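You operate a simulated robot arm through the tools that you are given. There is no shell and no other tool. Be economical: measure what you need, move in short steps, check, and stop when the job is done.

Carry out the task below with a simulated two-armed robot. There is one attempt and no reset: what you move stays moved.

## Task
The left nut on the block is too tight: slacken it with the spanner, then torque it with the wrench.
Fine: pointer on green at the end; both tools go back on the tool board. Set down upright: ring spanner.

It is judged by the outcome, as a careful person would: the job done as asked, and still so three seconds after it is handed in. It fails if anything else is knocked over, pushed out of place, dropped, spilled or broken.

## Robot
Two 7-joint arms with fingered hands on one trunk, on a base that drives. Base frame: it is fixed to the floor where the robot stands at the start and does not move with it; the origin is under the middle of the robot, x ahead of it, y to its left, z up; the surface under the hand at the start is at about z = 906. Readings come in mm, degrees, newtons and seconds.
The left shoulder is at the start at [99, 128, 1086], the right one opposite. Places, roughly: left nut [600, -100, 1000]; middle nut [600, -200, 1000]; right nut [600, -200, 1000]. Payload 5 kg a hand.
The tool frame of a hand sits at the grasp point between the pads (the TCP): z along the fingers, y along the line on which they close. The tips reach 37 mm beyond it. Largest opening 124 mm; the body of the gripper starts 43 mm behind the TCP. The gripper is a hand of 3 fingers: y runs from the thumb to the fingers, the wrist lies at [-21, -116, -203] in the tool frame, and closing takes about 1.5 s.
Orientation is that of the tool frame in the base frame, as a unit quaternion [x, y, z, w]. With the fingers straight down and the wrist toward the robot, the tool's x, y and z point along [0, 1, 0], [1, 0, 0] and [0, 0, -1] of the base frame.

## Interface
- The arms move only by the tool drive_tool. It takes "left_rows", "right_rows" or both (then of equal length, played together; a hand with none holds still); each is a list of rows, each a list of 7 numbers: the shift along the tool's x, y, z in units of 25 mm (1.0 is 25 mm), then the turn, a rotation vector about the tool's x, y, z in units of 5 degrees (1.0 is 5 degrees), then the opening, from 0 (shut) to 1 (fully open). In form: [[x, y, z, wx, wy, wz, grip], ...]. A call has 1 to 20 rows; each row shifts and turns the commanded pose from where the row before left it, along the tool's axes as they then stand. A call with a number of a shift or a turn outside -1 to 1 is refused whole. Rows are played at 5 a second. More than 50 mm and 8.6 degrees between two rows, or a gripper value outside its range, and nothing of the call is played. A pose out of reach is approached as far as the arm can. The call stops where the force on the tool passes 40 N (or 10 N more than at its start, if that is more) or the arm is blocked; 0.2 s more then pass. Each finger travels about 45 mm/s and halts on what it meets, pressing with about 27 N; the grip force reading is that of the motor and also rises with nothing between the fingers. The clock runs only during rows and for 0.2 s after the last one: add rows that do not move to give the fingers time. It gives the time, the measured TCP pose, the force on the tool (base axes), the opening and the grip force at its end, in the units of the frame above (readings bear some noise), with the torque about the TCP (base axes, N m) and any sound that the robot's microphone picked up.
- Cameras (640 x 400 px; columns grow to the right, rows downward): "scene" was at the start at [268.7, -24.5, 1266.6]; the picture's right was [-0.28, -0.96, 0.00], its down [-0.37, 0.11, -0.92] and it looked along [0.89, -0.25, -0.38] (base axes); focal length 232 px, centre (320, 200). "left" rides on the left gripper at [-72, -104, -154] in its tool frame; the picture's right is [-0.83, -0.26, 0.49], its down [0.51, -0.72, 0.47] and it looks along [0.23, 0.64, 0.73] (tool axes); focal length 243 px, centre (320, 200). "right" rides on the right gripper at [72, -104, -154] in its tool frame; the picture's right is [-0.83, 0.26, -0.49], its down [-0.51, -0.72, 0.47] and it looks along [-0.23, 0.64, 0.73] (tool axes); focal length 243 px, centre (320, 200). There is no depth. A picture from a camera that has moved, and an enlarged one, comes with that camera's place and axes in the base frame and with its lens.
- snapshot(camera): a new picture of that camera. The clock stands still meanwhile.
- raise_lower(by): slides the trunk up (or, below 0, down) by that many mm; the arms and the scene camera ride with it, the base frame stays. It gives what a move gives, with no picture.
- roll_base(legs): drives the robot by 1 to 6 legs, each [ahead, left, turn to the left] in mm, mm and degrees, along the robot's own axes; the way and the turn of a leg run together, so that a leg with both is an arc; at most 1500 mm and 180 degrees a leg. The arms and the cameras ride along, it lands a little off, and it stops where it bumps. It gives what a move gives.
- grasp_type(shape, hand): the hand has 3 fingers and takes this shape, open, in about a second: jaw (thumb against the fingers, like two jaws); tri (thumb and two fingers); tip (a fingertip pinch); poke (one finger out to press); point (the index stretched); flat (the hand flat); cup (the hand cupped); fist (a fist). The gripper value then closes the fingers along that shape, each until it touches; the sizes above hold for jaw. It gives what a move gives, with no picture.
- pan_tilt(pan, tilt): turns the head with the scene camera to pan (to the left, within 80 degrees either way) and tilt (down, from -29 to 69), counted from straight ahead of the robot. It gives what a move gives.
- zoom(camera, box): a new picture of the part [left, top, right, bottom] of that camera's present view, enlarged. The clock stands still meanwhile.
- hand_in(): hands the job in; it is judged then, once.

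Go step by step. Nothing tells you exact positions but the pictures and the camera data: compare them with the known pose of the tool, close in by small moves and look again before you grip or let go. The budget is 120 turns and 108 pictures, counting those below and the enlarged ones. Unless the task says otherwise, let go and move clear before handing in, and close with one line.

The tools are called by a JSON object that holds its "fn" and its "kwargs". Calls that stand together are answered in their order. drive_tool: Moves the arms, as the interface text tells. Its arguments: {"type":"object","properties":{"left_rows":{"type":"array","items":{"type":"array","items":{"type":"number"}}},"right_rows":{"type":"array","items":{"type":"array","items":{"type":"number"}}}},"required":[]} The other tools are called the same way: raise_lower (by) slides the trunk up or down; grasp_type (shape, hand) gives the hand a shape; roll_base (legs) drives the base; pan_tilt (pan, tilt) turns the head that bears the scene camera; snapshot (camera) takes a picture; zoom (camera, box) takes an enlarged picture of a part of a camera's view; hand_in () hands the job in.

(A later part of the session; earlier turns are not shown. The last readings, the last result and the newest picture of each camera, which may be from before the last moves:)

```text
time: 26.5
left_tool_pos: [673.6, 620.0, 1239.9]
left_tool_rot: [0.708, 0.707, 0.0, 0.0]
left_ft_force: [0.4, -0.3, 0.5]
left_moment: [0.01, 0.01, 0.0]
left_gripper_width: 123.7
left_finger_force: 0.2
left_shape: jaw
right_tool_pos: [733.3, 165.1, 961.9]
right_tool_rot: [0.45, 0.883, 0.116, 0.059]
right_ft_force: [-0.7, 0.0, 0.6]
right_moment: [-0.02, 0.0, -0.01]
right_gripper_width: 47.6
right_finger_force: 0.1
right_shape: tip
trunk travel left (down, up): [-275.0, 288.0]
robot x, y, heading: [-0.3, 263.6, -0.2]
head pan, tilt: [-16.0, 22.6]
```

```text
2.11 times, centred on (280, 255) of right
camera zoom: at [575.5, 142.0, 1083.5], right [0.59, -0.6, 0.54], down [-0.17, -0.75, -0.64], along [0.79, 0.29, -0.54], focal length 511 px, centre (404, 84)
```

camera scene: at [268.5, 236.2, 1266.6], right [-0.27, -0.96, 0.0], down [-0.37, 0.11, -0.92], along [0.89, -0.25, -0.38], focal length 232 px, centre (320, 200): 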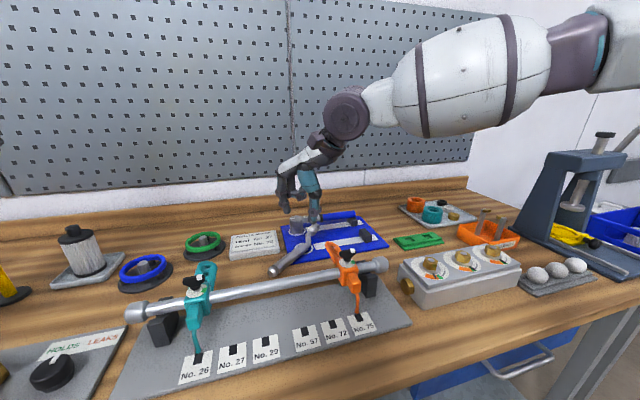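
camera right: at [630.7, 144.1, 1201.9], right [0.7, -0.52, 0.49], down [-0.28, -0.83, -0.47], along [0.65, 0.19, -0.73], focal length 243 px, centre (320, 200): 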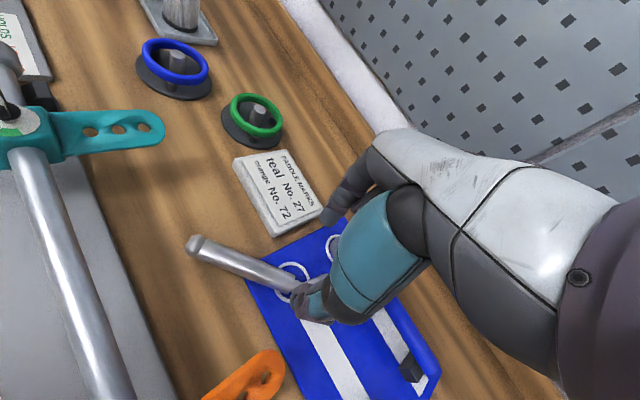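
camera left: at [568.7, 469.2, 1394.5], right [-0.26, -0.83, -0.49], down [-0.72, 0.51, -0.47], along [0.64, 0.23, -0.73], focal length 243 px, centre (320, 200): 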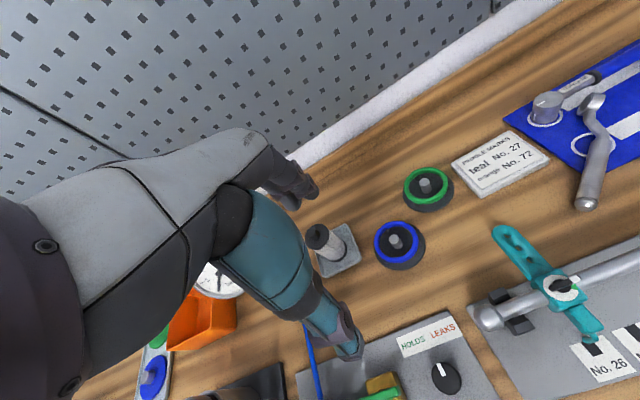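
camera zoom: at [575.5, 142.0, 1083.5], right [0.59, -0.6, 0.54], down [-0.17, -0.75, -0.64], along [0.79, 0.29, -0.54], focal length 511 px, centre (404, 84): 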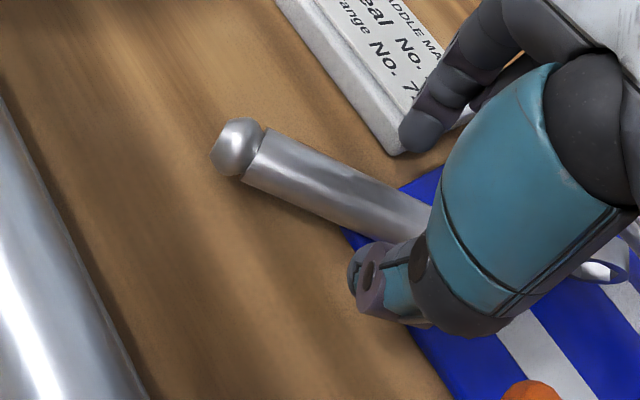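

The index finger is close to the card, so I narrow the opening before going lower.

{"fn": "drive_tool", "kwargs": {"right_rows": [[0, 0, 0, 0, 0, 0, 0.26], [0, 0, 0, 0, 0, 0, 0.22], [0, 0, 0, 0, 0, 0, 0.22]]}}

{"fn": "zoom", "kwargs": {"camera": "scene", "box": [250, 180, 370, 280]}}

{"fn": "zoom", "kwargs": {"camera": "right", "box": [160, 160, 400, 350]}}

```text
time: 27.3
left_tool_pos: [672.5, 620.3, 1238.4]
left_tool_rot: [0.707, 0.707, -0.001, 0.0]
left_ft_force: [0.2, -0.2, 0.9]
left_moment: [0.01, -0.01, 0.01]
left_gripper_width: 123.5
left_finger_force: 0.1
left_shape: jaw
right_tool_pos: [732.0, 167.0, 963.5]
right_tool_rot: [0.451, 0.883, 0.116, 0.06]
right_ft_force: [0.6, 0.2, -0.4]
right_moment: [-0.01, 0.0, 0.02]
right_gripper_width: 27.6
right_finger_force: 0.0
right_shape: tip
trunk travel left (down, up): [-275.0, 288.0]
robot x, y, heading: [-0.7, 261.9, 0.3]
head pan, tilt: [-16.0, 22.6]
```

```text
4.00 times, centred on (310, 230) of scene
camera zoom: at [268.2, 236.6, 1266.7], right [-0.27, -0.96, 0.0], down [-0.37, 0.11, -0.92], along [0.89, -0.25, -0.38], focal length 926 px, centre (360, 80)
```

zoom: 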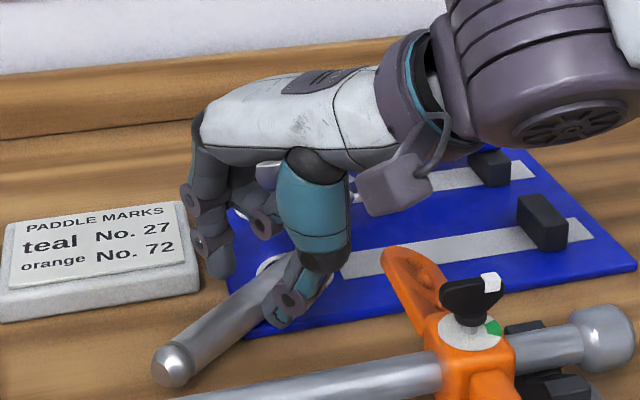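

```text
2.11 times, centred on (280, 255) of right
camera zoom: at [574.6, 142.2, 1083.9], right [0.59, -0.6, 0.54], down [-0.17, -0.75, -0.64], along [0.79, 0.29, -0.54], focal length 511 px, centre (404, 84)
```

zoom: 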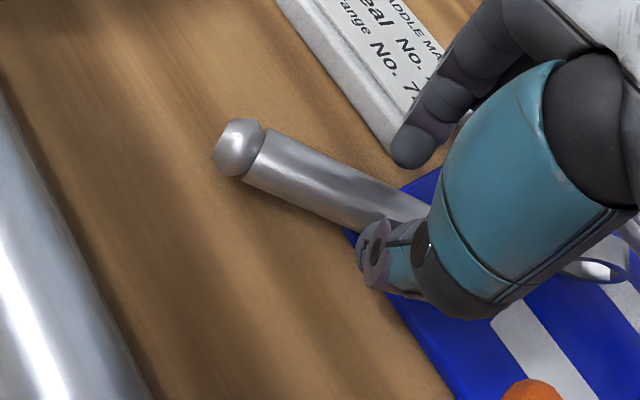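

{"fn": "drive_tool", "kwargs": {"right_rows": [[0, -0.1, 0.35, 0, 0, 0, 0.22], [0, -0.1, 0.35, 0, 0, 0, 0.22], [0, 0, 0, 0, 0, 0, 0.22]]}}

{"fn": "zoom", "kwargs": {"camera": "scene", "box": [250, 180, 370, 280]}}

```text
time: 28.1
left_tool_pos: [673.9, 621.3, 1239.4]
left_tool_rot: [0.707, 0.707, 0.0, 0.001]
left_ft_force: [0.5, 0.6, 0.7]
left_moment: [0.01, 0.0, -0.01]
left_gripper_width: 123.7
left_finger_force: 0.0
left_shape: jaw
right_tool_pos: [728.8, 166.6, 945.0]
right_tool_rot: [0.451, 0.883, 0.117, 0.06]
right_ft_force: [-0.9, -1.9, 8.2]
right_moment: [-0.1, 0.18, 0.04]
right_gripper_width: 27.6
right_finger_force: 0.1
right_shape: tip
trunk travel left (down, up): [-275.0, 288.0]
robot x, y, heading: [-1.1, 260.3, -0.0]
head pan, tilt: [-16.0, 22.6]
```

```text
4.00 times, centred on (310, 230) of scene
camera zoom: at [267.6, 236.6, 1266.9], right [-0.27, -0.96, 0.0], down [-0.37, 0.11, -0.92], along [0.89, -0.25, -0.38], focal length 926 px, centre (360, 80)
```

zoom: 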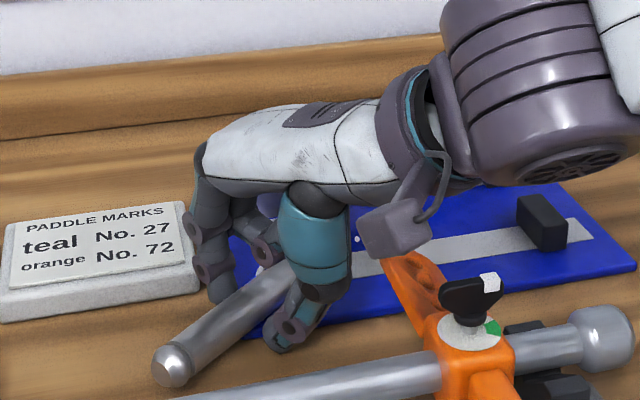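

The thumb just touches the board. I ease up 2 mm and close the pinch.

{"fn": "drive_tool", "kwargs": {"right_rows": [[0, 0, -0.1, 0, 0, 0, 0.2], [0, 0, 0, 0, 0, 0, 0], [0, 0, 0, 0, 0, 0, 0], [0, 0, 0, 0, 0, 0, 0], [0, 0, 0, 0, 0, 0, 0], [0, 0, 0, 0, 0, 0, 0]]}}

{"fn": "zoom", "kwargs": {"camera": "scene", "box": [250, 180, 370, 280]}}

{"fn": "zoom", "kwargs": {"camera": "right", "box": [160, 160, 400, 350]}}

```text
time: 29.5
left_tool_pos: [672.8, 621.8, 1240.5]
left_tool_rot: [0.707, 0.707, -0.001, 0.0]
left_ft_force: [0.6, -0.2, 0.2]
left_moment: [0.0, 0.0, 0.02]
left_gripper_width: 123.5
left_finger_force: 0.1
left_shape: jaw
right_tool_pos: [729.4, 166.2, 945.9]
right_tool_rot: [0.45, 0.883, 0.116, 0.059]
right_ft_force: [0.3, -0.6, 0.7]
right_moment: [-0.01, 0.02, -0.04]
right_gripper_width: 18.9
right_finger_force: 26.9
right_shape: tip
trunk travel left (down, up): [-275.0, 288.0]
robot x, y, heading: [-1.3, 261.5, 0.2]
head pan, tilt: [-16.0, 22.6]
```

```text
4.00 times, centred on (310, 230) of scene
camera zoom: at [268.5, 236.5, 1266.6], right [-0.27, -0.96, 0.0], down [-0.37, 0.11, -0.92], along [0.89, -0.25, -0.38], focal length 926 px, centre (360, 80)
```

zoom: 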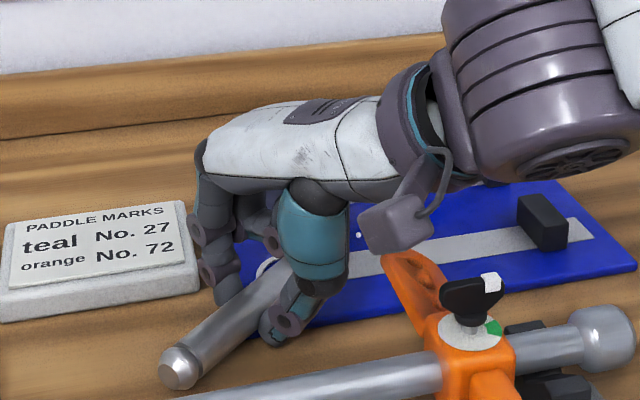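

```text
2.11 times, centred on (280, 255) of right
camera zoom: at [572.4, 141.9, 1067.7], right [0.59, -0.6, 0.54], down [-0.17, -0.75, -0.64], along [0.79, 0.29, -0.54], focal length 511 px, centre (404, 84)
```

zoom: 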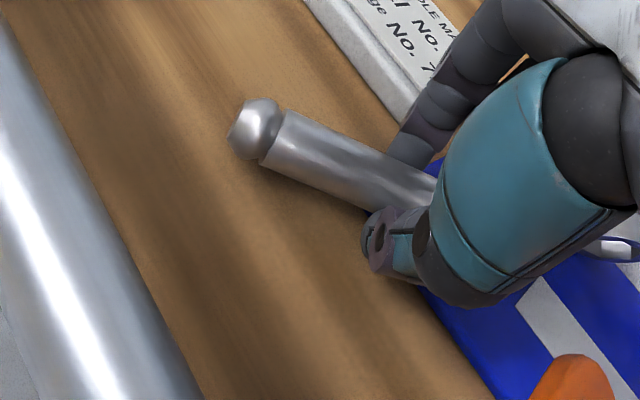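

Gripped at 19 mm. I lift gently straight up and look at how it hangs.

{"fn": "drive_tool", "kwargs": {"right_rows": [[0, 0.08, -0.3, 0, 0, 0, 0], [0, 0.1, -0.4, 0, 0, 0, 0], [0, 0.1, -0.4, 0, 0, 0, 0], [0, 0.1, -0.4, 0, 0, 0, 0], [0, 0.1, -0.4, 0, 0, 0, 0], [0, 0.1, -0.4, 0, 0, 0, 0]]}}

{"fn": "zoom", "kwargs": {"camera": "scene", "box": [240, 160, 400, 280]}}

{"fn": "snapshot", "kwargs": {"camera": "right"}}

```text
time: 30.9
left_tool_pos: [674.2, 620.5, 1240.3]
left_tool_rot: [0.707, 0.708, 0.0, 0.0]
left_ft_force: [-0.2, -1.3, -0.2]
left_moment: [-0.04, 0.01, 0.03]
left_gripper_width: 123.5
left_finger_force: 0.0
left_shape: jaw
right_tool_pos: [728.7, 166.0, 1005.8]
right_tool_rot: [0.45, 0.883, 0.116, 0.059]
right_ft_force: [0.1, 0.5, -2.7]
right_moment: [0.02, 0.04, 0.04]
right_gripper_width: 18.8
right_finger_force: 26.7
right_shape: tip
trunk travel left (down, up): [-275.0, 288.0]
robot x, y, heading: [-0.7, 260.0, 0.1]
head pan, tilt: [-16.0, 22.6]
```

```text
3.33 times, centred on (320, 220) of scene
camera zoom: at [268.2, 236.8, 1266.7], right [-0.27, -0.96, 0.0], down [-0.37, 0.11, -0.92], along [0.89, -0.25, -0.38], focal length 772 px, centre (320, 133)
```

zoom: 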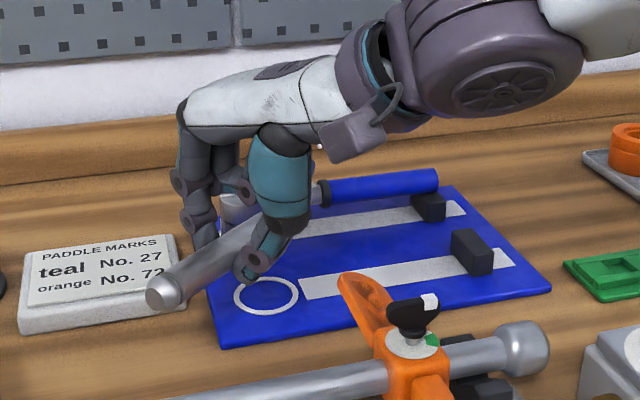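

```text
61 pictures are left
camera right: at [572.3, 141.7, 1127.5], right [0.59, -0.6, 0.54], down [-0.17, -0.75, -0.64], along [0.79, 0.29, -0.54], focal length 243 px, centre (320, 200)
```

right: 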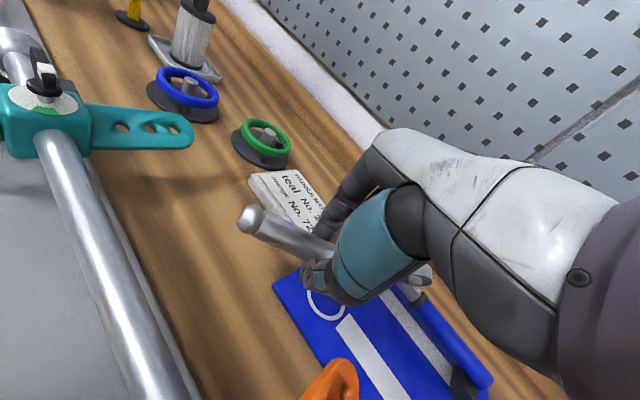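

The pinch holds the spanner level. I lift to a safe height and roll the hand 60° so the spanner turns upright-ish, then check.

{"fn": "drive_tool", "kwargs": {"right_rows": [[0, 0.2, -0.7, 0, 0, 0, 0], [0, 0.2, -0.7, 0, 0, 0, 0], [0, 0.2, -0.7, 0, 0, 0, 0], [0, 0.2, -0.7, 0, 0, 0, 0], [0, 0.2, -0.7, 0, 0, 0, 0], [0, 0.2, -0.7, 0, 0, 0, 0], [0, 0, 0, 0.8, 0, 0, 0], [0, 0, 0, 0.8, 0, 0, 0], [0, 0, 0, 0.8, 0, 0, 0], [0, 0, 0, 0.8, 0, 0, 0], [0, 0, 0, 0.8, 0, 0, 0], [0, 0, 0, 0.8, 0, 0, 0], [0, 0, 0, 0.8, 0, 0, 0], [0, 0, 0, 0.8, 0, 0, 0], [0, 0, 0, 0.8, 0, 0, 0], [0, 0, 0, 0.8, 0, 0, 0]]}}

{"fn": "snapshot", "kwargs": {"camera": "scene"}}

```text
time: 34.3
left_tool_pos: [675.4, 622.1, 1239.9]
left_tool_rot: [0.708, 0.707, 0.0, -0.002]
left_ft_force: [-0.5, -0.2, 0.4]
left_moment: [0.0, 0.06, 0.0]
left_gripper_width: 123.3
left_finger_force: 0.1
left_shape: jaw
right_tool_pos: [731.7, 165.4, 1115.3]
right_tool_rot: [0.443, 0.869, -0.194, -0.1]
right_ft_force: [0.2, -0.3, -3.1]
right_moment: [0.04, 0.03, 0.0]
right_gripper_width: 18.6
right_finger_force: 26.7
right_shape: tip
trunk travel left (down, up): [-275.0, 288.0]
robot x, y, heading: [-0.3, 264.2, -0.2]
head pan, tilt: [-16.0, 22.6]
```

```text
60 pictures are left
camera scene: at [269.9, 236.5, 1266.2], right [-0.27, -0.96, 0.0], down [-0.37, 0.11, -0.92], along [0.89, -0.25, -0.38], focal length 232 px, centre (320, 200)
```

scene: 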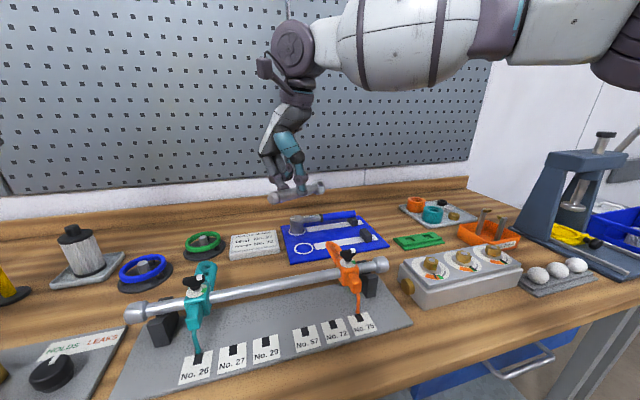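

Now I yaw it around the vertical by about 88°.

{"fn": "drive_tool", "kwargs": {"right_rows": [[0, 0, 0, 0, -0.466, -1, 0], [0, 0, 0, 0, -0.466, -1, 0], [0, 0, 0, 0, -0.466, -1, 0], [0, 0, 0, 0, -0.466, -1, 0], [0, 0, 0, 0, -0.466, -1, 0], [0, 0, 0, 0, -0.466, -1, 0], [0, 0, 0, 0, -0.466, -1, 0], [0, 0, 0, 0, -0.466, -1, 0], [0, 0, 0, 0, -0.466, -1, 0], [0, 0, 0, 0, -0.466, -1, 0], [0, 0, 0, 0, -0.466, -1, 0], [0, 0, 0, 0, -0.466, -1, 0], [0, 0, 0, 0, -0.466, -1, 0], [0, 0, 0, 0, -0.466, -1, 0], [0, 0, 0, 0, -0.466, -1, 0], [0, 0, 0, 0, -0.466, -1, 0]]}}

{"fn": "snapshot", "kwargs": {"camera": "scene"}}

```text
time: 37.7
left_tool_pos: [673.6, 620.5, 1239.6]
left_tool_rot: [0.707, 0.707, 0.001, 0.0]
left_ft_force: [0.0, 0.2, 0.6]
left_moment: [0.04, 0.01, 0.01]
left_gripper_width: 123.8
left_finger_force: 0.1
left_shape: jaw
right_tool_pos: [736.4, 148.2, 1116.7]
right_tool_rot: [-0.288, 0.933, -0.205, 0.064]
right_ft_force: [0.0, -0.3, -3.2]
right_moment: [-0.03, 0.06, -0.01]
right_gripper_width: 18.3
right_finger_force: 26.6
right_shape: tip
right hand out of reach, approached as far as the arm can: row 14, 15, 16
trunk travel left (down, up): [-275.0, 288.0]
robot x, y, heading: [-2.4, 261.2, -0.1]
head pan, tilt: [-16.0, 22.6]
```

```text
59 pictures are left
camera scene: at [269.0, 236.2, 1266.5], right [-0.27, -0.96, 0.0], down [-0.37, 0.11, -0.92], along [0.89, -0.25, -0.38], focal length 232 px, centre (320, 200)
```

scene: 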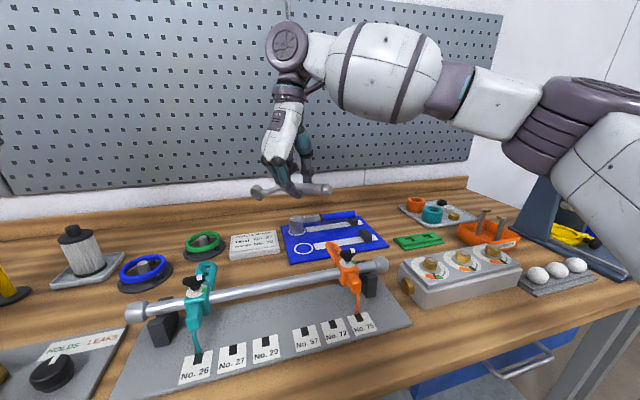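

It's at its reach limit in yaw; I slide the hand to the right 120 mm and continue yawing.

{"fn": "drive_tool", "kwargs": {"right_rows": [[0.54, -0.72, 0.336, 0, 0, 0, 0], [0.54, -0.72, 0.336, 0, 0, 0, 0], [0.54, -0.72, 0.336, 0, 0, 0, 0], [0.54, -0.72, 0.336, 0, 0, 0, 0], [0.54, -0.72, 0.336, 0, 0, 0, 0], [0, 0, 0, 0, -0.466, -1, 0], [0, 0, 0, 0, -0.466, -1, 0], [0, 0, 0, 0, -0.466, -1, 0], [0, 0, 0, 0, -0.466, -1, 0], [0, 0, 0, 0, -0.466, -1, 0], [0, 0, 0, 0, -0.466, -1, 0], [0, 0, 0, 0, -0.466, -1, 0], [0, 0, 0, 0, -0.466, -1, 0], [0, 0, 0, 0, -0.466, -1, 0], [0, 0, 0, 0, -0.466, -1, 0]]}}

{"fn": "snapshot", "kwargs": {"camera": "scene"}}

```text
time: 40.9
left_tool_pos: [672.1, 621.0, 1240.0]
left_tool_rot: [0.707, 0.707, 0.0, 0.0]
left_ft_force: [0.3, -1.1, -0.6]
left_moment: [-0.01, 0.02, -0.04]
left_gripper_width: 123.5
left_finger_force: 0.1
left_shape: jaw
right_tool_pos: [735.7, 27.7, 1116.6]
right_tool_rot: [-0.687, 0.694, -0.153, 0.153]
right_ft_force: [0.4, 0.3, -2.2]
right_moment: [-0.07, 0.04, 0.01]
right_gripper_width: 18.6
right_finger_force: 27.0
right_shape: tip
trunk travel left (down, up): [-275.0, 288.0]
robot x, y, heading: [3.5, 259.9, -0.1]
head pan, tilt: [-16.0, 22.6]
```

```text
58 pictures are left
camera scene: at [268.5, 236.6, 1266.6], right [-0.27, -0.96, 0.0], down [-0.37, 0.11, -0.92], along [0.89, -0.25, -0.38], focal length 232 px, centre (320, 200)
```

scene: 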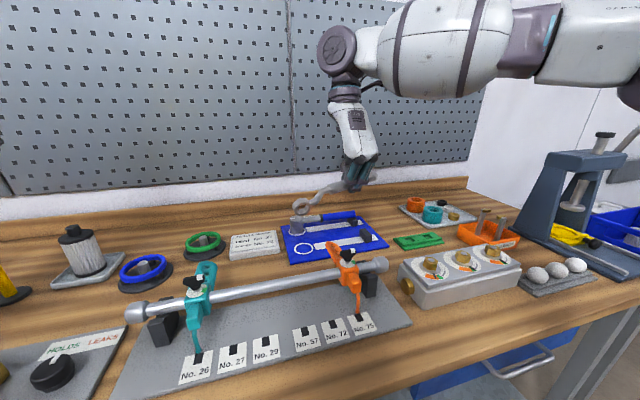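

The yaw succeeded: the ring is now to the left (+y), as in its slot. I roll another 25° and look closely at the spanner's attitude.

{"fn": "drive_tool", "kwargs": {"right_rows": [[0, 0, 0, 0.8, 0, 0, 0], [0, 0, 0, 0.8, 0, 0, 0], [0, 0, 0, 0.8, 0, 0, 0], [0, 0, 0, 0.8, 0, 0, 0], [0, 0, 0, 0.8, 0, 0, 0], [0, 0, 0, 0.8, 0, 0, 0], [0, 0, 0, 0.2, 0, 0, 0]]}}

{"fn": "zoom", "kwargs": {"camera": "scene", "box": [270, 140, 430, 240]}}

{"fn": "snapshot", "kwargs": {"camera": "right"}}

```text
time: 42.5
left_tool_pos: [673.5, 620.7, 1240.6]
left_tool_rot: [0.707, 0.707, 0.0, 0.0]
left_ft_force: [0.0, 0.6, -0.3]
left_moment: [0.01, 0.02, 0.02]
left_gripper_width: 123.6
left_finger_force: 0.1
left_shape: jaw
right_tool_pos: [735.6, 28.7, 1116.7]
right_tool_rot: [-0.637, 0.645, -0.301, 0.297]
right_ft_force: [-0.5, 0.2, -1.7]
right_moment: [-0.06, 0.06, 0.04]
right_gripper_width: 18.3
right_finger_force: 27.0
right_shape: tip
trunk travel left (down, up): [-275.0, 288.0]
robot x, y, heading: [-1.0, 256.7, 0.3]
head pan, tilt: [-16.0, 22.6]
```

```text
4.00 times, centred on (350, 190) of scene
camera zoom: at [268.6, 236.6, 1266.6], right [-0.27, -0.96, 0.0], down [-0.37, 0.11, -0.92], along [0.89, -0.25, -0.38], focal length 926 px, centre (200, 240)
```

zoom: 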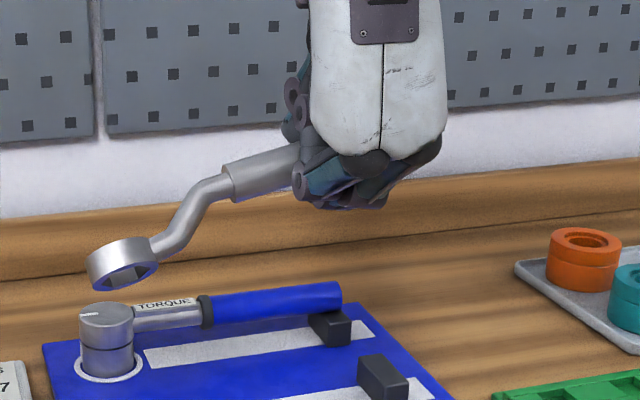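

```text
56 pictures are left
camera right: at [683.2, -43.6, 1295.3], right [-0.54, 0.84, 0.12], down [0.83, 0.5, 0.25], along [0.15, 0.23, -0.96], focal length 243 px, centre (320, 200)
```

right: 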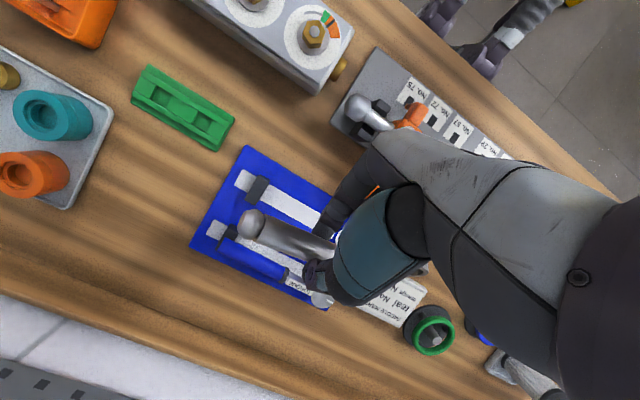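

Only a slight pitch and ~25° residual roll remain. I correct these and lower to 50 mm above the slot.

{"fn": "drive_tool", "kwargs": {"right_rows": [[0, 0, 0, 0, -0.58, 0.69, 0], [0, 0, 0, 0, -0.58, 0.69, 0], [0, 0, 0, 0.8, 0, 0, 0], [0, 0, 0, 0.8, 0, 0, 0], [0, 0, 0, 0.4, 0, 0, 0], [0.28, 0.815, 0.73, 0, 0, 0, 0], [0.28, 0.815, 0.73, 0, 0, 0, 0], [0.28, 0.815, 0.73, 0, 0, 0, 0], [0.28, 0.815, 0.73, 0, 0, 0, 0]]}}

{"fn": "zoom", "kwargs": {"camera": "scene", "box": [270, 150, 430, 270]}}

{"fn": "zoom", "kwargs": {"camera": "right", "box": [200, 150, 400, 300]}}

```text
time: 44.5
left_tool_pos: [674.1, 619.8, 1241.3]
left_tool_rot: [0.707, 0.708, 0.0, -0.001]
left_ft_force: [0.5, -0.4, -1.0]
left_moment: [0.02, -0.01, -0.01]
left_gripper_width: 123.5
left_finger_force: 0.1
left_shape: jaw
right_tool_pos: [757.1, 16.8, 1006.0]
right_tool_rot: [-0.579, 0.642, -0.306, 0.399]
right_ft_force: [-0.2, 0.7, -3.2]
right_moment: [-0.04, 0.03, 0.02]
right_gripper_width: 18.7
right_finger_force: 26.5
right_shape: tip
trunk travel left (down, up): [-275.0, 288.0]
robot x, y, heading: [0.8, 259.2, -0.2]
head pan, tilt: [-16.0, 22.6]
```

```text
3.33 times, centred on (350, 210) of scene
camera zoom: at [269.6, 236.2, 1266.3], right [-0.27, -0.96, 0.0], down [-0.37, 0.11, -0.92], along [0.89, -0.25, -0.38], focal length 772 px, centre (220, 167)
```

zoom: 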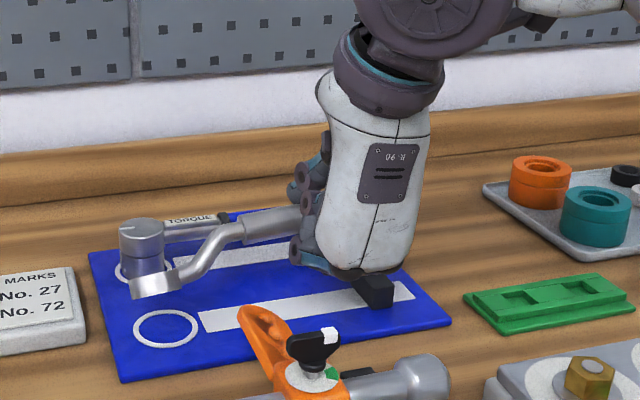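

```text
2.67 times, centred on (300, 225) of right
camera zoom: at [674.6, -79.7, 1159.5], right [-0.55, 0.82, 0.15], down [0.77, 0.43, 0.46], along [0.32, 0.37, -0.87], focal length 647 px, centre (373, 133)
```

zoom: 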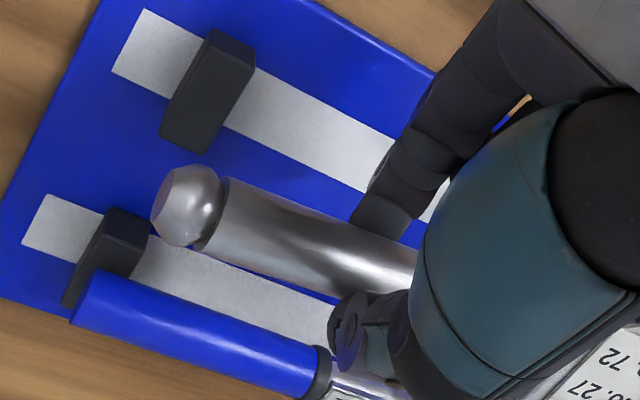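

Nearly level over the slot. I move 13 mm right and lower to contact.

{"fn": "drive_tool", "kwargs": {"right_rows": [[0.26, 0.35, 0.18, 0, 0, 0, 0], [0.26, 0.35, 0.17, 0, 0, 0, 0], [0.26, 0.35, 0.17, 0, 0, 0, 0], [0, 0.2, 0.1, 0, 0, 0, 0], [0, 0.17, 0.07, 0, 0, 0, 0]]}}

{"fn": "zoom", "kwargs": {"camera": "scene", "box": [270, 150, 430, 270]}}

{"fn": "zoom", "kwargs": {"camera": "right", "box": [200, 150, 400, 300]}}

```text
time: 45.7
left_tool_pos: [673.0, 620.5, 1240.4]
left_tool_rot: [0.707, 0.707, 0.0, 0.0]
left_ft_force: [0.6, 0.5, 0.8]
left_moment: [0.0, 0.02, 0.02]
left_gripper_width: 123.6
left_finger_force: 0.1
left_shape: jaw
right_tool_pos: [754.8, 4.3, 963.8]
right_tool_rot: [-0.579, 0.642, -0.307, 0.398]
right_ft_force: [0.0, 0.3, -0.6]
right_moment: [0.06, 0.04, -0.02]
right_gripper_width: 18.8
right_finger_force: 27.3
right_shape: tip
trunk travel left (down, up): [-275.0, 288.0]
robot x, y, heading: [0.3, 260.6, -0.1]
head pan, tilt: [-16.0, 22.6]
```

```text
3.33 times, centred on (350, 210) of scene
camera zoom: at [268.5, 236.5, 1266.6], right [-0.27, -0.96, 0.0], down [-0.37, 0.11, -0.92], along [0.89, -0.25, -0.38], focal length 772 px, centre (220, 167)
```

zoom: 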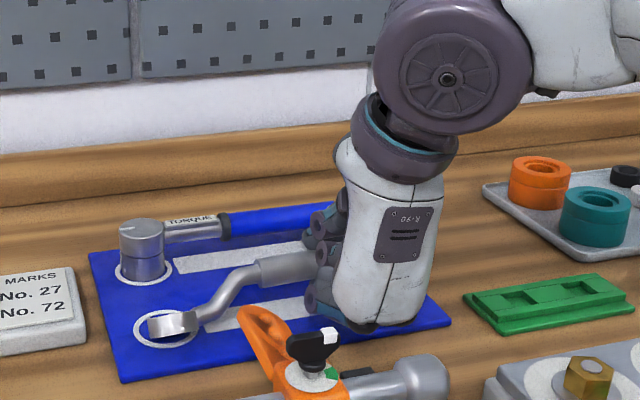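

```text
2.67 times, centred on (300, 225) of right
camera zoom: at [671.3, -92.8, 1117.9], right [-0.55, 0.82, 0.15], down [0.77, 0.43, 0.46], along [0.32, 0.37, -0.87], focal length 647 px, centre (373, 133)
```

zoom: 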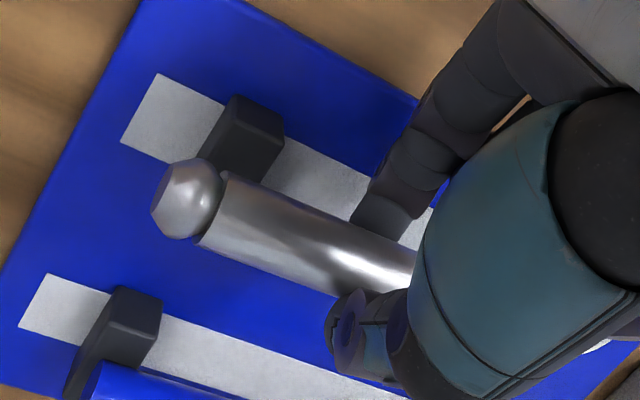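

The ring has settled in its white circle and the board carries most of the weight. I roll a last 10°, then let go gently.

{"fn": "drive_tool", "kwargs": {"right_rows": [[0, 0.07, 0, 0.5, 0, 0, 0], [0, 0.07, 0, 0.5, 0, 0, 0], [0, 0.07, 0, 0.5, 0, 0, 0], [0, 0.07, 0, 0.5, 0, 0, 0], [0, 0.07, 0.05, 0, 0, 0, 0]]}}

{"fn": "zoom", "kwargs": {"camera": "scene", "box": [270, 170, 390, 260]}}

```text
time: 46.9
left_tool_pos: [673.9, 621.0, 1240.2]
left_tool_rot: [0.707, 0.708, 0.001, 0.0]
left_ft_force: [-0.1, -0.2, -0.3]
left_moment: [-0.01, 0.02, 0.02]
left_gripper_width: 123.7
left_finger_force: 0.0
left_shape: jaw
right_tool_pos: [750.8, 5.3, 957.4]
right_tool_rot: [-0.542, 0.612, -0.361, 0.448]
right_ft_force: [-0.8, -0.2, -1.4]
right_moment: [0.08, 0.05, 0.02]
right_gripper_width: 18.5
right_finger_force: 27.1
right_shape: tip
trunk travel left (down, up): [-275.0, 288.0]
robot x, y, heading: [-0.1, 263.6, 0.1]
head pan, tilt: [-16.0, 22.6]
```

```text
4.44 times, centred on (330, 215) of scene
camera zoom: at [268.6, 236.8, 1266.6], right [-0.27, -0.96, 0.0], down [-0.37, 0.11, -0.92], along [0.89, -0.25, -0.38], focal length 1029 px, centre (276, 133)
```

zoom: 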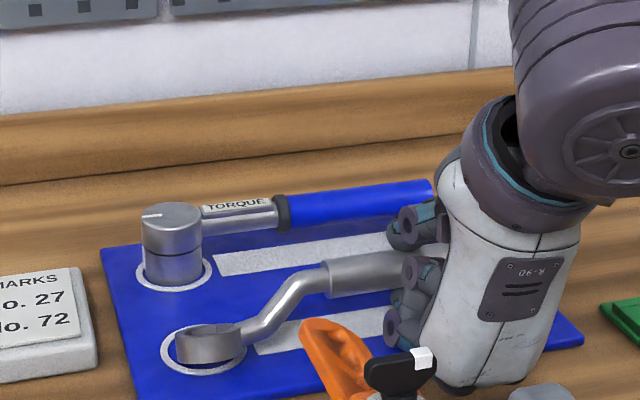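

{"fn": "drive_tool", "kwargs": {"right_rows": [[0, 0.02, 0.18, 0, 0, 0, 0], [0, 0.05, 0, 0, 0, 0, 0], [0, 0, 0, 0, 0, 0, 0.2], [0, 0, 0, 0, 0, 0, 0.25], [0, 0, 0, 0, 0, 0, 0.3], [0, 0, 0, 0, 0, 0, 0.3], [0, 0, 0, 0, 0, 0, 0.3]]}}

{"fn": "zoom", "kwargs": {"camera": "scene", "box": [270, 170, 390, 260]}}

{"fn": "zoom", "kwargs": {"camera": "right", "box": [200, 150, 400, 300]}}

```text
time: 48.5
left_tool_pos: [673.3, 620.4, 1240.8]
left_tool_rot: [0.707, 0.707, 0.0, 0.0]
left_ft_force: [-0.3, -0.7, 0.1]
left_moment: [-0.03, 0.0, 0.01]
left_gripper_width: 123.6
left_finger_force: 0.1
left_shape: jaw
right_tool_pos: [754.7, 6.5, 953.8]
right_tool_rot: [-0.542, 0.611, -0.361, 0.449]
right_ft_force: [1.8, -1.7, 6.0]
right_moment: [0.0, -0.04, 0.0]
right_gripper_width: 34.6
right_finger_force: 0.0
right_shape: tip
trunk travel left (down, up): [-275.0, 288.0]
robot x, y, heading: [-2.8, 263.0, -0.1]
head pan, tilt: [-16.0, 22.6]
```

```text
4.44 times, centred on (330, 215) of scene
camera zoom: at [268.1, 236.6, 1266.7], right [-0.27, -0.96, 0.0], down [-0.37, 0.11, -0.92], along [0.89, -0.25, -0.38], focal length 1029 px, centre (276, 133)
```

zoom: 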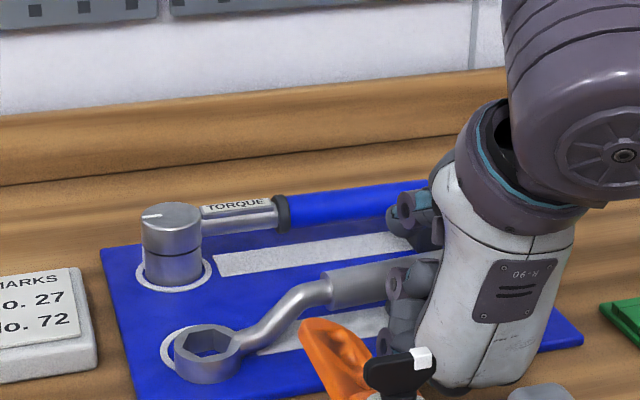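

```text
2.67 times, centred on (300, 225) of right
camera zoom: at [644.2, -87.3, 1091.1], right [-0.54, 0.84, 0.05], down [0.69, 0.41, 0.59], along [0.47, 0.36, -0.81], focal length 647 px, centre (373, 133)
```

zoom: 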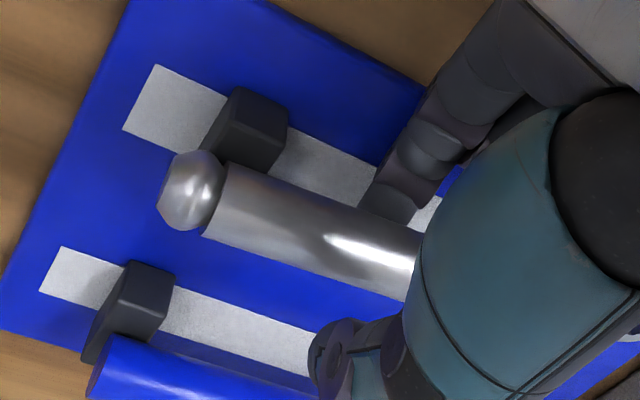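

The spanner now sits upright in its slot. I swing the hand back to vertical around the handle without touching it, then lift off.

{"fn": "drive_tool", "kwargs": {"right_rows": [[0, -0.06, 0, 0, 0, 0, 0.34], [0, -0.077, 0, -1, 0, 0, 0.34], [0, -0.077, 0, -1, 0, 0, 0.34], [0, -0.077, 0, -1, 0, 0, 0.34], [0, -0.077, 0, -1, 0, 0, 0.34], [0, -0.077, 0, -1, 0, 0, 0.34], [0, -0.077, 0, -1, 0, 0, 0.34], [0, -0.077, 0, -1, 0, 0, 0.34], [0, -0.077, 0, -1, 0, 0, 0.34], [0, -0.077, 0, -1, 0, 0, 0.34], [0, -0.077, 0, -1, 0, 0, 0.34], [0, -0.077, 0, -1, 0, 0, 0.34], [0, -0.077, 0, -1, 0, 0, 0.34]]}}

{"fn": "zoom", "kwargs": {"camera": "scene", "box": [270, 170, 390, 260]}}

```text
time: 51.3
left_tool_pos: [673.8, 620.9, 1238.8]
left_tool_rot: [0.707, 0.707, -0.001, -0.001]
left_ft_force: [0.6, 0.0, 0.4]
left_moment: [-0.05, 0.01, -0.02]
left_gripper_width: 123.7
left_finger_force: 0.0
left_shape: jaw
right_tool_pos: [772.4, 2.6, 968.5]
right_tool_rot: [-0.693, 0.711, -0.006, 0.116]
right_ft_force: [0.2, 0.2, 0.1]
right_moment: [0.0, 0.0, 0.0]
right_gripper_width: 41.9
right_finger_force: 0.1
right_shape: tip
trunk travel left (down, up): [-275.0, 288.0]
robot x, y, heading: [-0.6, 258.7, 0.2]
head pan, tilt: [-16.0, 22.6]
```

```text
4.44 times, centred on (330, 215) of scene
camera zoom: at [269.4, 236.9, 1266.4], right [-0.27, -0.96, 0.0], down [-0.37, 0.11, -0.92], along [0.89, -0.25, -0.38], focal length 1029 px, centre (276, 133)
```

zoom: 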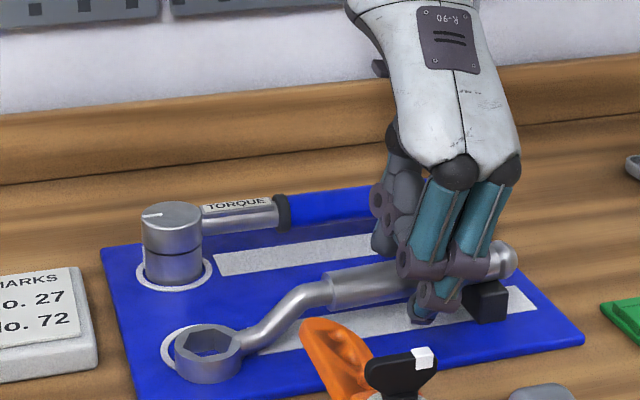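

Spanner is untouched and upright. I lift off and unwind the hand yaw back toward the default orientation.

{"fn": "drive_tool", "kwargs": {"right_rows": [[0, 0, -0.6, 0, 0, 0, 0.4], [0, 0, -1, 0, 0, 0, 0.45], [0, 0, -1, -0.95, 0, 0, 0.45], [0, 0, -1, -0.95, 0, 0, 0.45], [0, 0, -1, 0, 0, 1, 0.45], [0, 0, 0, 0, 0, 1, 0.45], [0, 0, 0, 0, 0, 1, 0.45], [0, 0, 0, 0, 0, 1, 0.45], [0, 0, 0, 0, 0, 1, 0.45], [0, 0, 0, 0, 0, 1, 0.45], [0, 0, 0, 0, 0, 1, 0.45], [0, 0, 0, 0, 0, 1, 0.45], [0, 0, 0, 0, 0, 1, 0.45], [0, 0, 0, 0, 0, 1, 0.45], [0, 0, 0, 0, 0, 1, 0.45], [0, 0, 0, 0, 0, 1, 0.45], [0, 0, 0, 0, 0, 1, 0.45], [0, 0, 0, 0, 0, 1, 0.45], [0, 0, 0, 0, 0, 1, 0.45], [0, 0, 0, 0, 0, 1, 0.45]]}}

{"fn": "drive_tool", "kwargs": {"right_rows": [[0, 0, 0, 0, 0, 1, 0.45], [0, 0, 0, 0, 0, 1, 0.45], [0, 0, 0, 0, 0, 1, 0.45], [0, 0, 0, 0, 0, 1, 0.45], [0, 0, 0, 0, 0, 1, 0.45], [0, 0, 0, 0, 0, 1, 0.45], [0, 0, 0, 0, 0, 1, 0.45], [0, 0, 0, 0, 0, 1, 0.45], [0, 0, 0, 0, 0, 1, 0.45], [0, 0, 0, 0, 0, 1, 0.45], [0, 0, 0, 0, 0, 1, 0.45], [0, 0, 0, 0, 0, 1, 0.45], [0, 0, 0, 0, 0, 1, 0.45], [0, 0, 0, 0, 0, 1, 0.45], [0, 0, 0, 0, 0, 1, 0.45], [0, 0, 0, 0, 0, 1, 0.45], [0, 0, 0, 0, 0, 1, 0.45], [0, 0, 0, 0, 0, 1, 0.45], [0, 0, 0, 0, 0, 1, 0.45], [0, 0, 0, 0, 0, 0.9, 0.45]]}}

{"fn": "snapshot", "kwargs": {"camera": "right"}}

```text
time: 55.5
left_tool_pos: [671.8, 620.4, 1239.8]
left_tool_rot: [0.707, 0.708, 0.0, 0.0]
left_ft_force: [-0.5, 0.2, -0.1]
left_moment: [-0.01, -0.05, -0.06]
left_gripper_width: 123.7
left_finger_force: 0.3
left_shape: jaw
right_tool_pos: [756.4, -15.1, 1082.7]
right_tool_rot: [-0.081, 0.994, 0.078, 0.012]
right_ft_force: [-1.5, 0.7, 0.0]
right_moment: [-0.02, 0.05, 0.01]
right_gripper_width: 55.6
right_finger_force: 0.2
right_shape: tip
trunk travel left (down, up): [-275.0, 288.0]
robot x, y, heading: [0.2, 264.4, -0.0]
head pan, tilt: [-16.0, 22.6]
```

```text
time: 59.7
left_tool_pos: [673.3, 621.7, 1240.1]
left_tool_rot: [0.707, 0.707, 0.0, -0.001]
left_ft_force: [-0.1, 0.6, -0.8]
left_moment: [-0.02, 0.04, -0.01]
left_gripper_width: 123.5
left_finger_force: 0.0
left_shape: jaw
right_tool_pos: [757.7, -14.7, 1082.7]
right_tool_rot: [0.706, 0.704, 0.059, -0.052]
right_ft_force: [0.2, 0.1, -0.4]
right_moment: [-0.01, -0.03, -0.03]
right_gripper_width: 55.2
right_finger_force: 0.1
right_shape: tip
trunk travel left (down, up): [-275.0, 288.0]
robot x, y, heading: [2.1, 267.7, 0.0]
head pan, tilt: [-16.0, 22.6]
```

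```text
47 pictures are left
camera right: at [651.1, 33.1, 1244.4], right [0.25, -0.9, 0.36], down [-0.72, -0.42, -0.55], along [0.65, -0.12, -0.75], focal length 243 px, centre (320, 200)
```

right: 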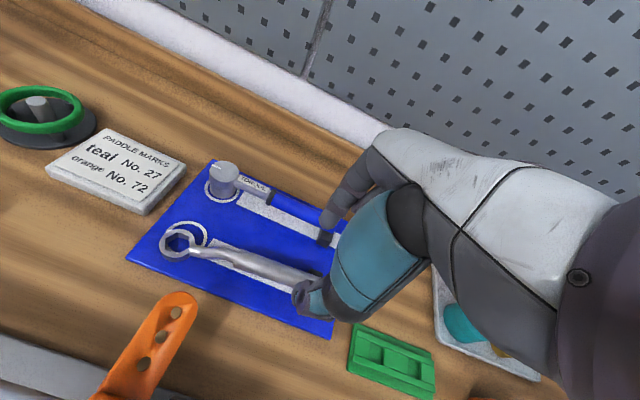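

Spanner sits with its ring slightly nearer (x≈765–770). I level the hand and move above the balance point.

{"fn": "drive_tool", "kwargs": {"right_rows": [[0, 0, 0, 0, -0.9, 0, 0.42], [0, 0, 0, 0, -0.9, 0, 0.4], [0.6, 0.25, 0.7, 0, 0, 0, 0.36], [0.6, 0.25, 0.7, 0, 0, 0, 0.36], [0, 0, 0.7, 0, 0, 0, 0.36], [0, 0, 0.6, 0, 0, 0, 0.36]]}}

{"fn": "zoom", "kwargs": {"camera": "scene", "box": [270, 160, 430, 270]}}

{"fn": "snapshot", "kwargs": {"camera": "right"}}

```text
time: 61.1
left_tool_pos: [675.0, 620.4, 1240.0]
left_tool_rot: [0.707, 0.707, 0.0, 0.0]
left_ft_force: [-0.1, -0.7, -0.4]
left_moment: [0.01, 0.0, -0.01]
left_gripper_width: 123.5
left_finger_force: 0.0
left_shape: jaw
right_tool_pos: [771.6, 14.5, 1013.0]
right_tool_rot: [0.708, 0.706, 0.003, 0.003]
right_ft_force: [0.0, 0.7, 0.0]
right_moment: [-0.01, -0.02, -0.02]
right_gripper_width: 45.3
right_finger_force: 0.0
right_shape: tip
trunk travel left (down, up): [-275.0, 288.0]
robot x, y, heading: [-0.2, 258.1, 0.1]
head pan, tilt: [-16.0, 22.6]
```

```text
3.64 times, centred on (350, 215) of scene
camera zoom: at [268.9, 236.3, 1266.5], right [-0.27, -0.96, 0.0], down [-0.37, 0.11, -0.92], along [0.89, -0.25, -0.38], focal length 842 px, centre (211, 146)
```

zoom: 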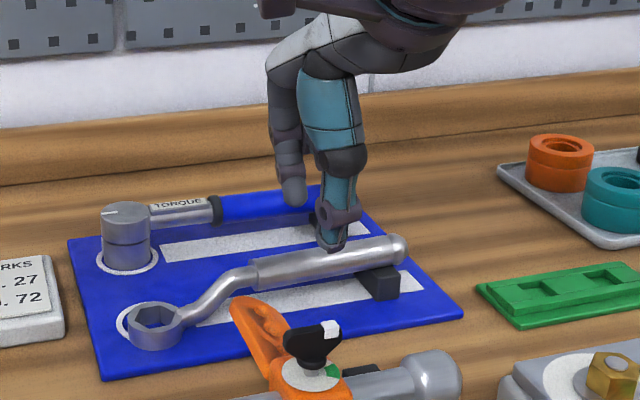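

```text
45 pictures are left
camera right: at [664.2, 87.7, 1165.3], right [0.25, -0.83, 0.49], down [-0.72, -0.5, -0.48], along [0.65, -0.23, -0.73], focal length 243 px, centre (320, 200)
```

right: 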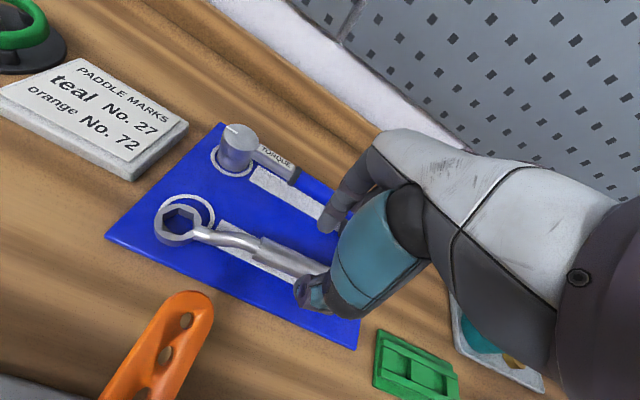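

{"fn": "drive_tool", "kwargs": {"right_rows": [[0, 0, 0.6, 0, 0, -0.8, 0.36], [0, 0, 0.6, 0, 0, 0, 0.36], [0, 0, 0.5, 0, 0, 0, 0.36], [0, 0, 0.1, 0, 0, 0, 0.36]]}}

{"fn": "zoom", "kwargs": {"camera": "scene", "box": [290, 170, 410, 250]}}

```text
time: 62.1
left_tool_pos: [673.2, 620.3, 1239.8]
left_tool_rot: [0.707, 0.707, 0.0, -0.001]
left_ft_force: [0.5, -0.5, 0.7]
left_moment: [-0.04, 0.01, -0.02]
left_gripper_width: 123.6
left_finger_force: 0.1
left_shape: jaw
right_tool_pos: [770.1, 15.6, 970.4]
right_tool_rot: [0.683, 0.73, 0.003, 0.005]
right_ft_force: [-0.2, 0.6, -1.1]
right_moment: [0.03, 0.0, 0.0]
right_gripper_width: 45.4
right_finger_force: 0.1
right_shape: tip
trunk travel left (down, up): [-275.0, 288.0]
robot x, y, heading: [3.3, 263.7, -0.2]
head pan, tilt: [-16.0, 22.6]
```

```text
5.00 times, centred on (350, 210) of scene
camera zoom: at [268.4, 236.3, 1266.6], right [-0.27, -0.96, 0.0], down [-0.37, 0.11, -0.92], along [0.89, -0.25, -0.38], focal length 1158 px, centre (170, 150)
```

zoom: 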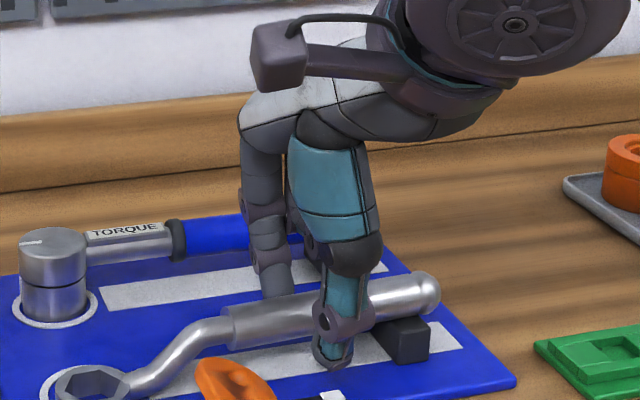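

{"fn": "drive_tool", "kwargs": {"right_rows": [[0, 0, 0.12, 0, 0, 0, 0.36], [0, 0, 0, 0, 0, 0, 0.1], [0, 0, 0, 0, 0, 0, 0], [0, 0, 0, 0, 0, 0, 0], [0, 0, 0, 0, 0, 0, 0], [0, 0, 0, 0, 0, 0, 0], [0, 0, 0, 0, 0, 0, 0], [0, 0, -0.3, 0, 0, 0, 0], [0, 0, -0.4, 0, 0, 0, 0], [0, 0, -0.4, 0, 0, 0, 0], [0, 0, -0.5, 0, 0, 0, 0]]}}

{"fn": "zoom", "kwargs": {"camera": "scene", "box": [270, 160, 430, 270]}}

```text
time: 64.5
left_tool_pos: [672.6, 621.2, 1241.0]
left_tool_rot: [0.708, 0.706, 0.001, 0.0]
left_ft_force: [-0.7, 0.1, 0.1]
left_moment: [-0.01, -0.05, -0.02]
left_gripper_width: 123.4
left_finger_force: 0.0
left_shape: jaw
right_tool_pos: [770.1, 15.2, 1007.0]
right_tool_rot: [0.683, 0.73, 0.003, 0.005]
right_ft_force: [-0.6, 0.7, -2.8]
right_moment: [-0.05, 0.0, 0.03]
right_gripper_width: 18.0
right_finger_force: 27.3
right_shape: tip
trunk travel left (down, up): [-275.0, 288.0]
robot x, y, heading: [0.7, 266.9, 0.0]
head pan, tilt: [-16.0, 22.6]
```

```text
3.64 times, centred on (350, 215) of scene
camera zoom: at [268.1, 236.6, 1266.7], right [-0.27, -0.96, 0.0], down [-0.37, 0.11, -0.92], along [0.89, -0.25, -0.38], focal length 842 px, centre (211, 146)
```

zoom: 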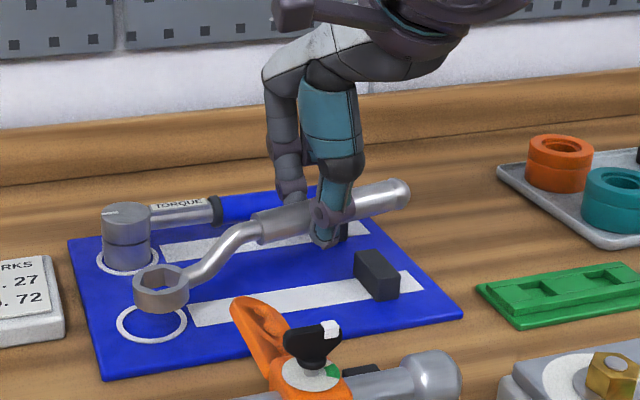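

Lifted, nearly level. Before moving I look closely at the left nut from the scene camera to get its hex angle and pointer.

{"fn": "drive_tool", "kwargs": {"right_rows": [[0, 0, -0.8, 0, 0.7, 0, 0], [0, 0, -1, 0, 0, 0, 0], [0, 0, -1, 0, 0, 0, 0], [0, 0, -1, 0, 0, 0, 0], [0, 0, -0.8, 0, 0, 0, 0]]}}

{"fn": "zoom", "kwargs": {"camera": "scene", "box": [395, 240, 475, 290]}}

{"fn": "snapshot", "kwargs": {"camera": "right"}}

```text
time: 65.7
left_tool_pos: [673.6, 621.1, 1240.2]
left_tool_rot: [0.707, 0.707, 0.0, 0.001]
left_ft_force: [-1.3, -0.5, -0.1]
left_moment: [0.02, -0.04, -0.02]
left_gripper_width: 123.4
left_finger_force: 0.0
left_shape: jaw
right_tool_pos: [771.0, 9.5, 1123.1]
right_tool_rot: [0.683, 0.73, 0.024, -0.018]
right_ft_force: [0.1, -0.6, -2.8]
right_moment: [-0.02, 0.0, 0.01]
right_gripper_width: 17.8
right_finger_force: 27.0
right_shape: tip
trunk travel left (down, up): [-275.0, 288.0]
robot x, y, heading: [0.9, 263.3, 0.1]
head pan, tilt: [-16.0, 22.6]
```

```text
8.00 times, centred on (435, 265) of scene
camera zoom: at [268.0, 236.8, 1266.7], right [-0.27, -0.96, 0.0], down [-0.37, 0.11, -0.92], along [0.89, -0.25, -0.38], focal length 1853 px, centre (-600, -320)
```

zoom: 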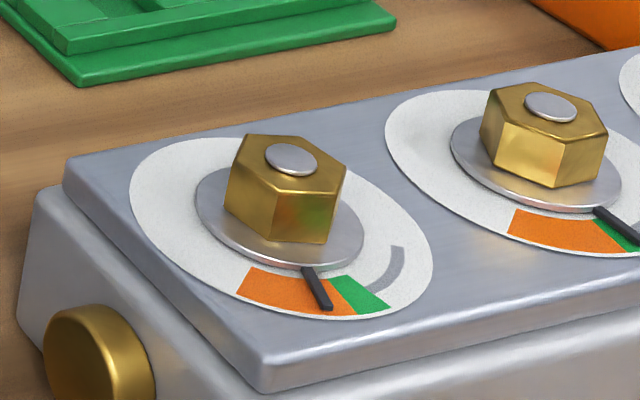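

```text
41 pictures are left
camera right: at [660.0, 64.6, 1279.2], right [0.31, -0.84, 0.44], down [-0.68, -0.52, -0.51], along [0.66, -0.14, -0.74], focal length 243 px, centre (320, 200)
```

right: 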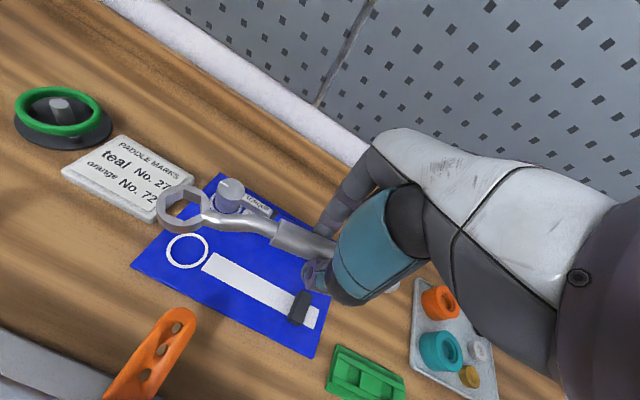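

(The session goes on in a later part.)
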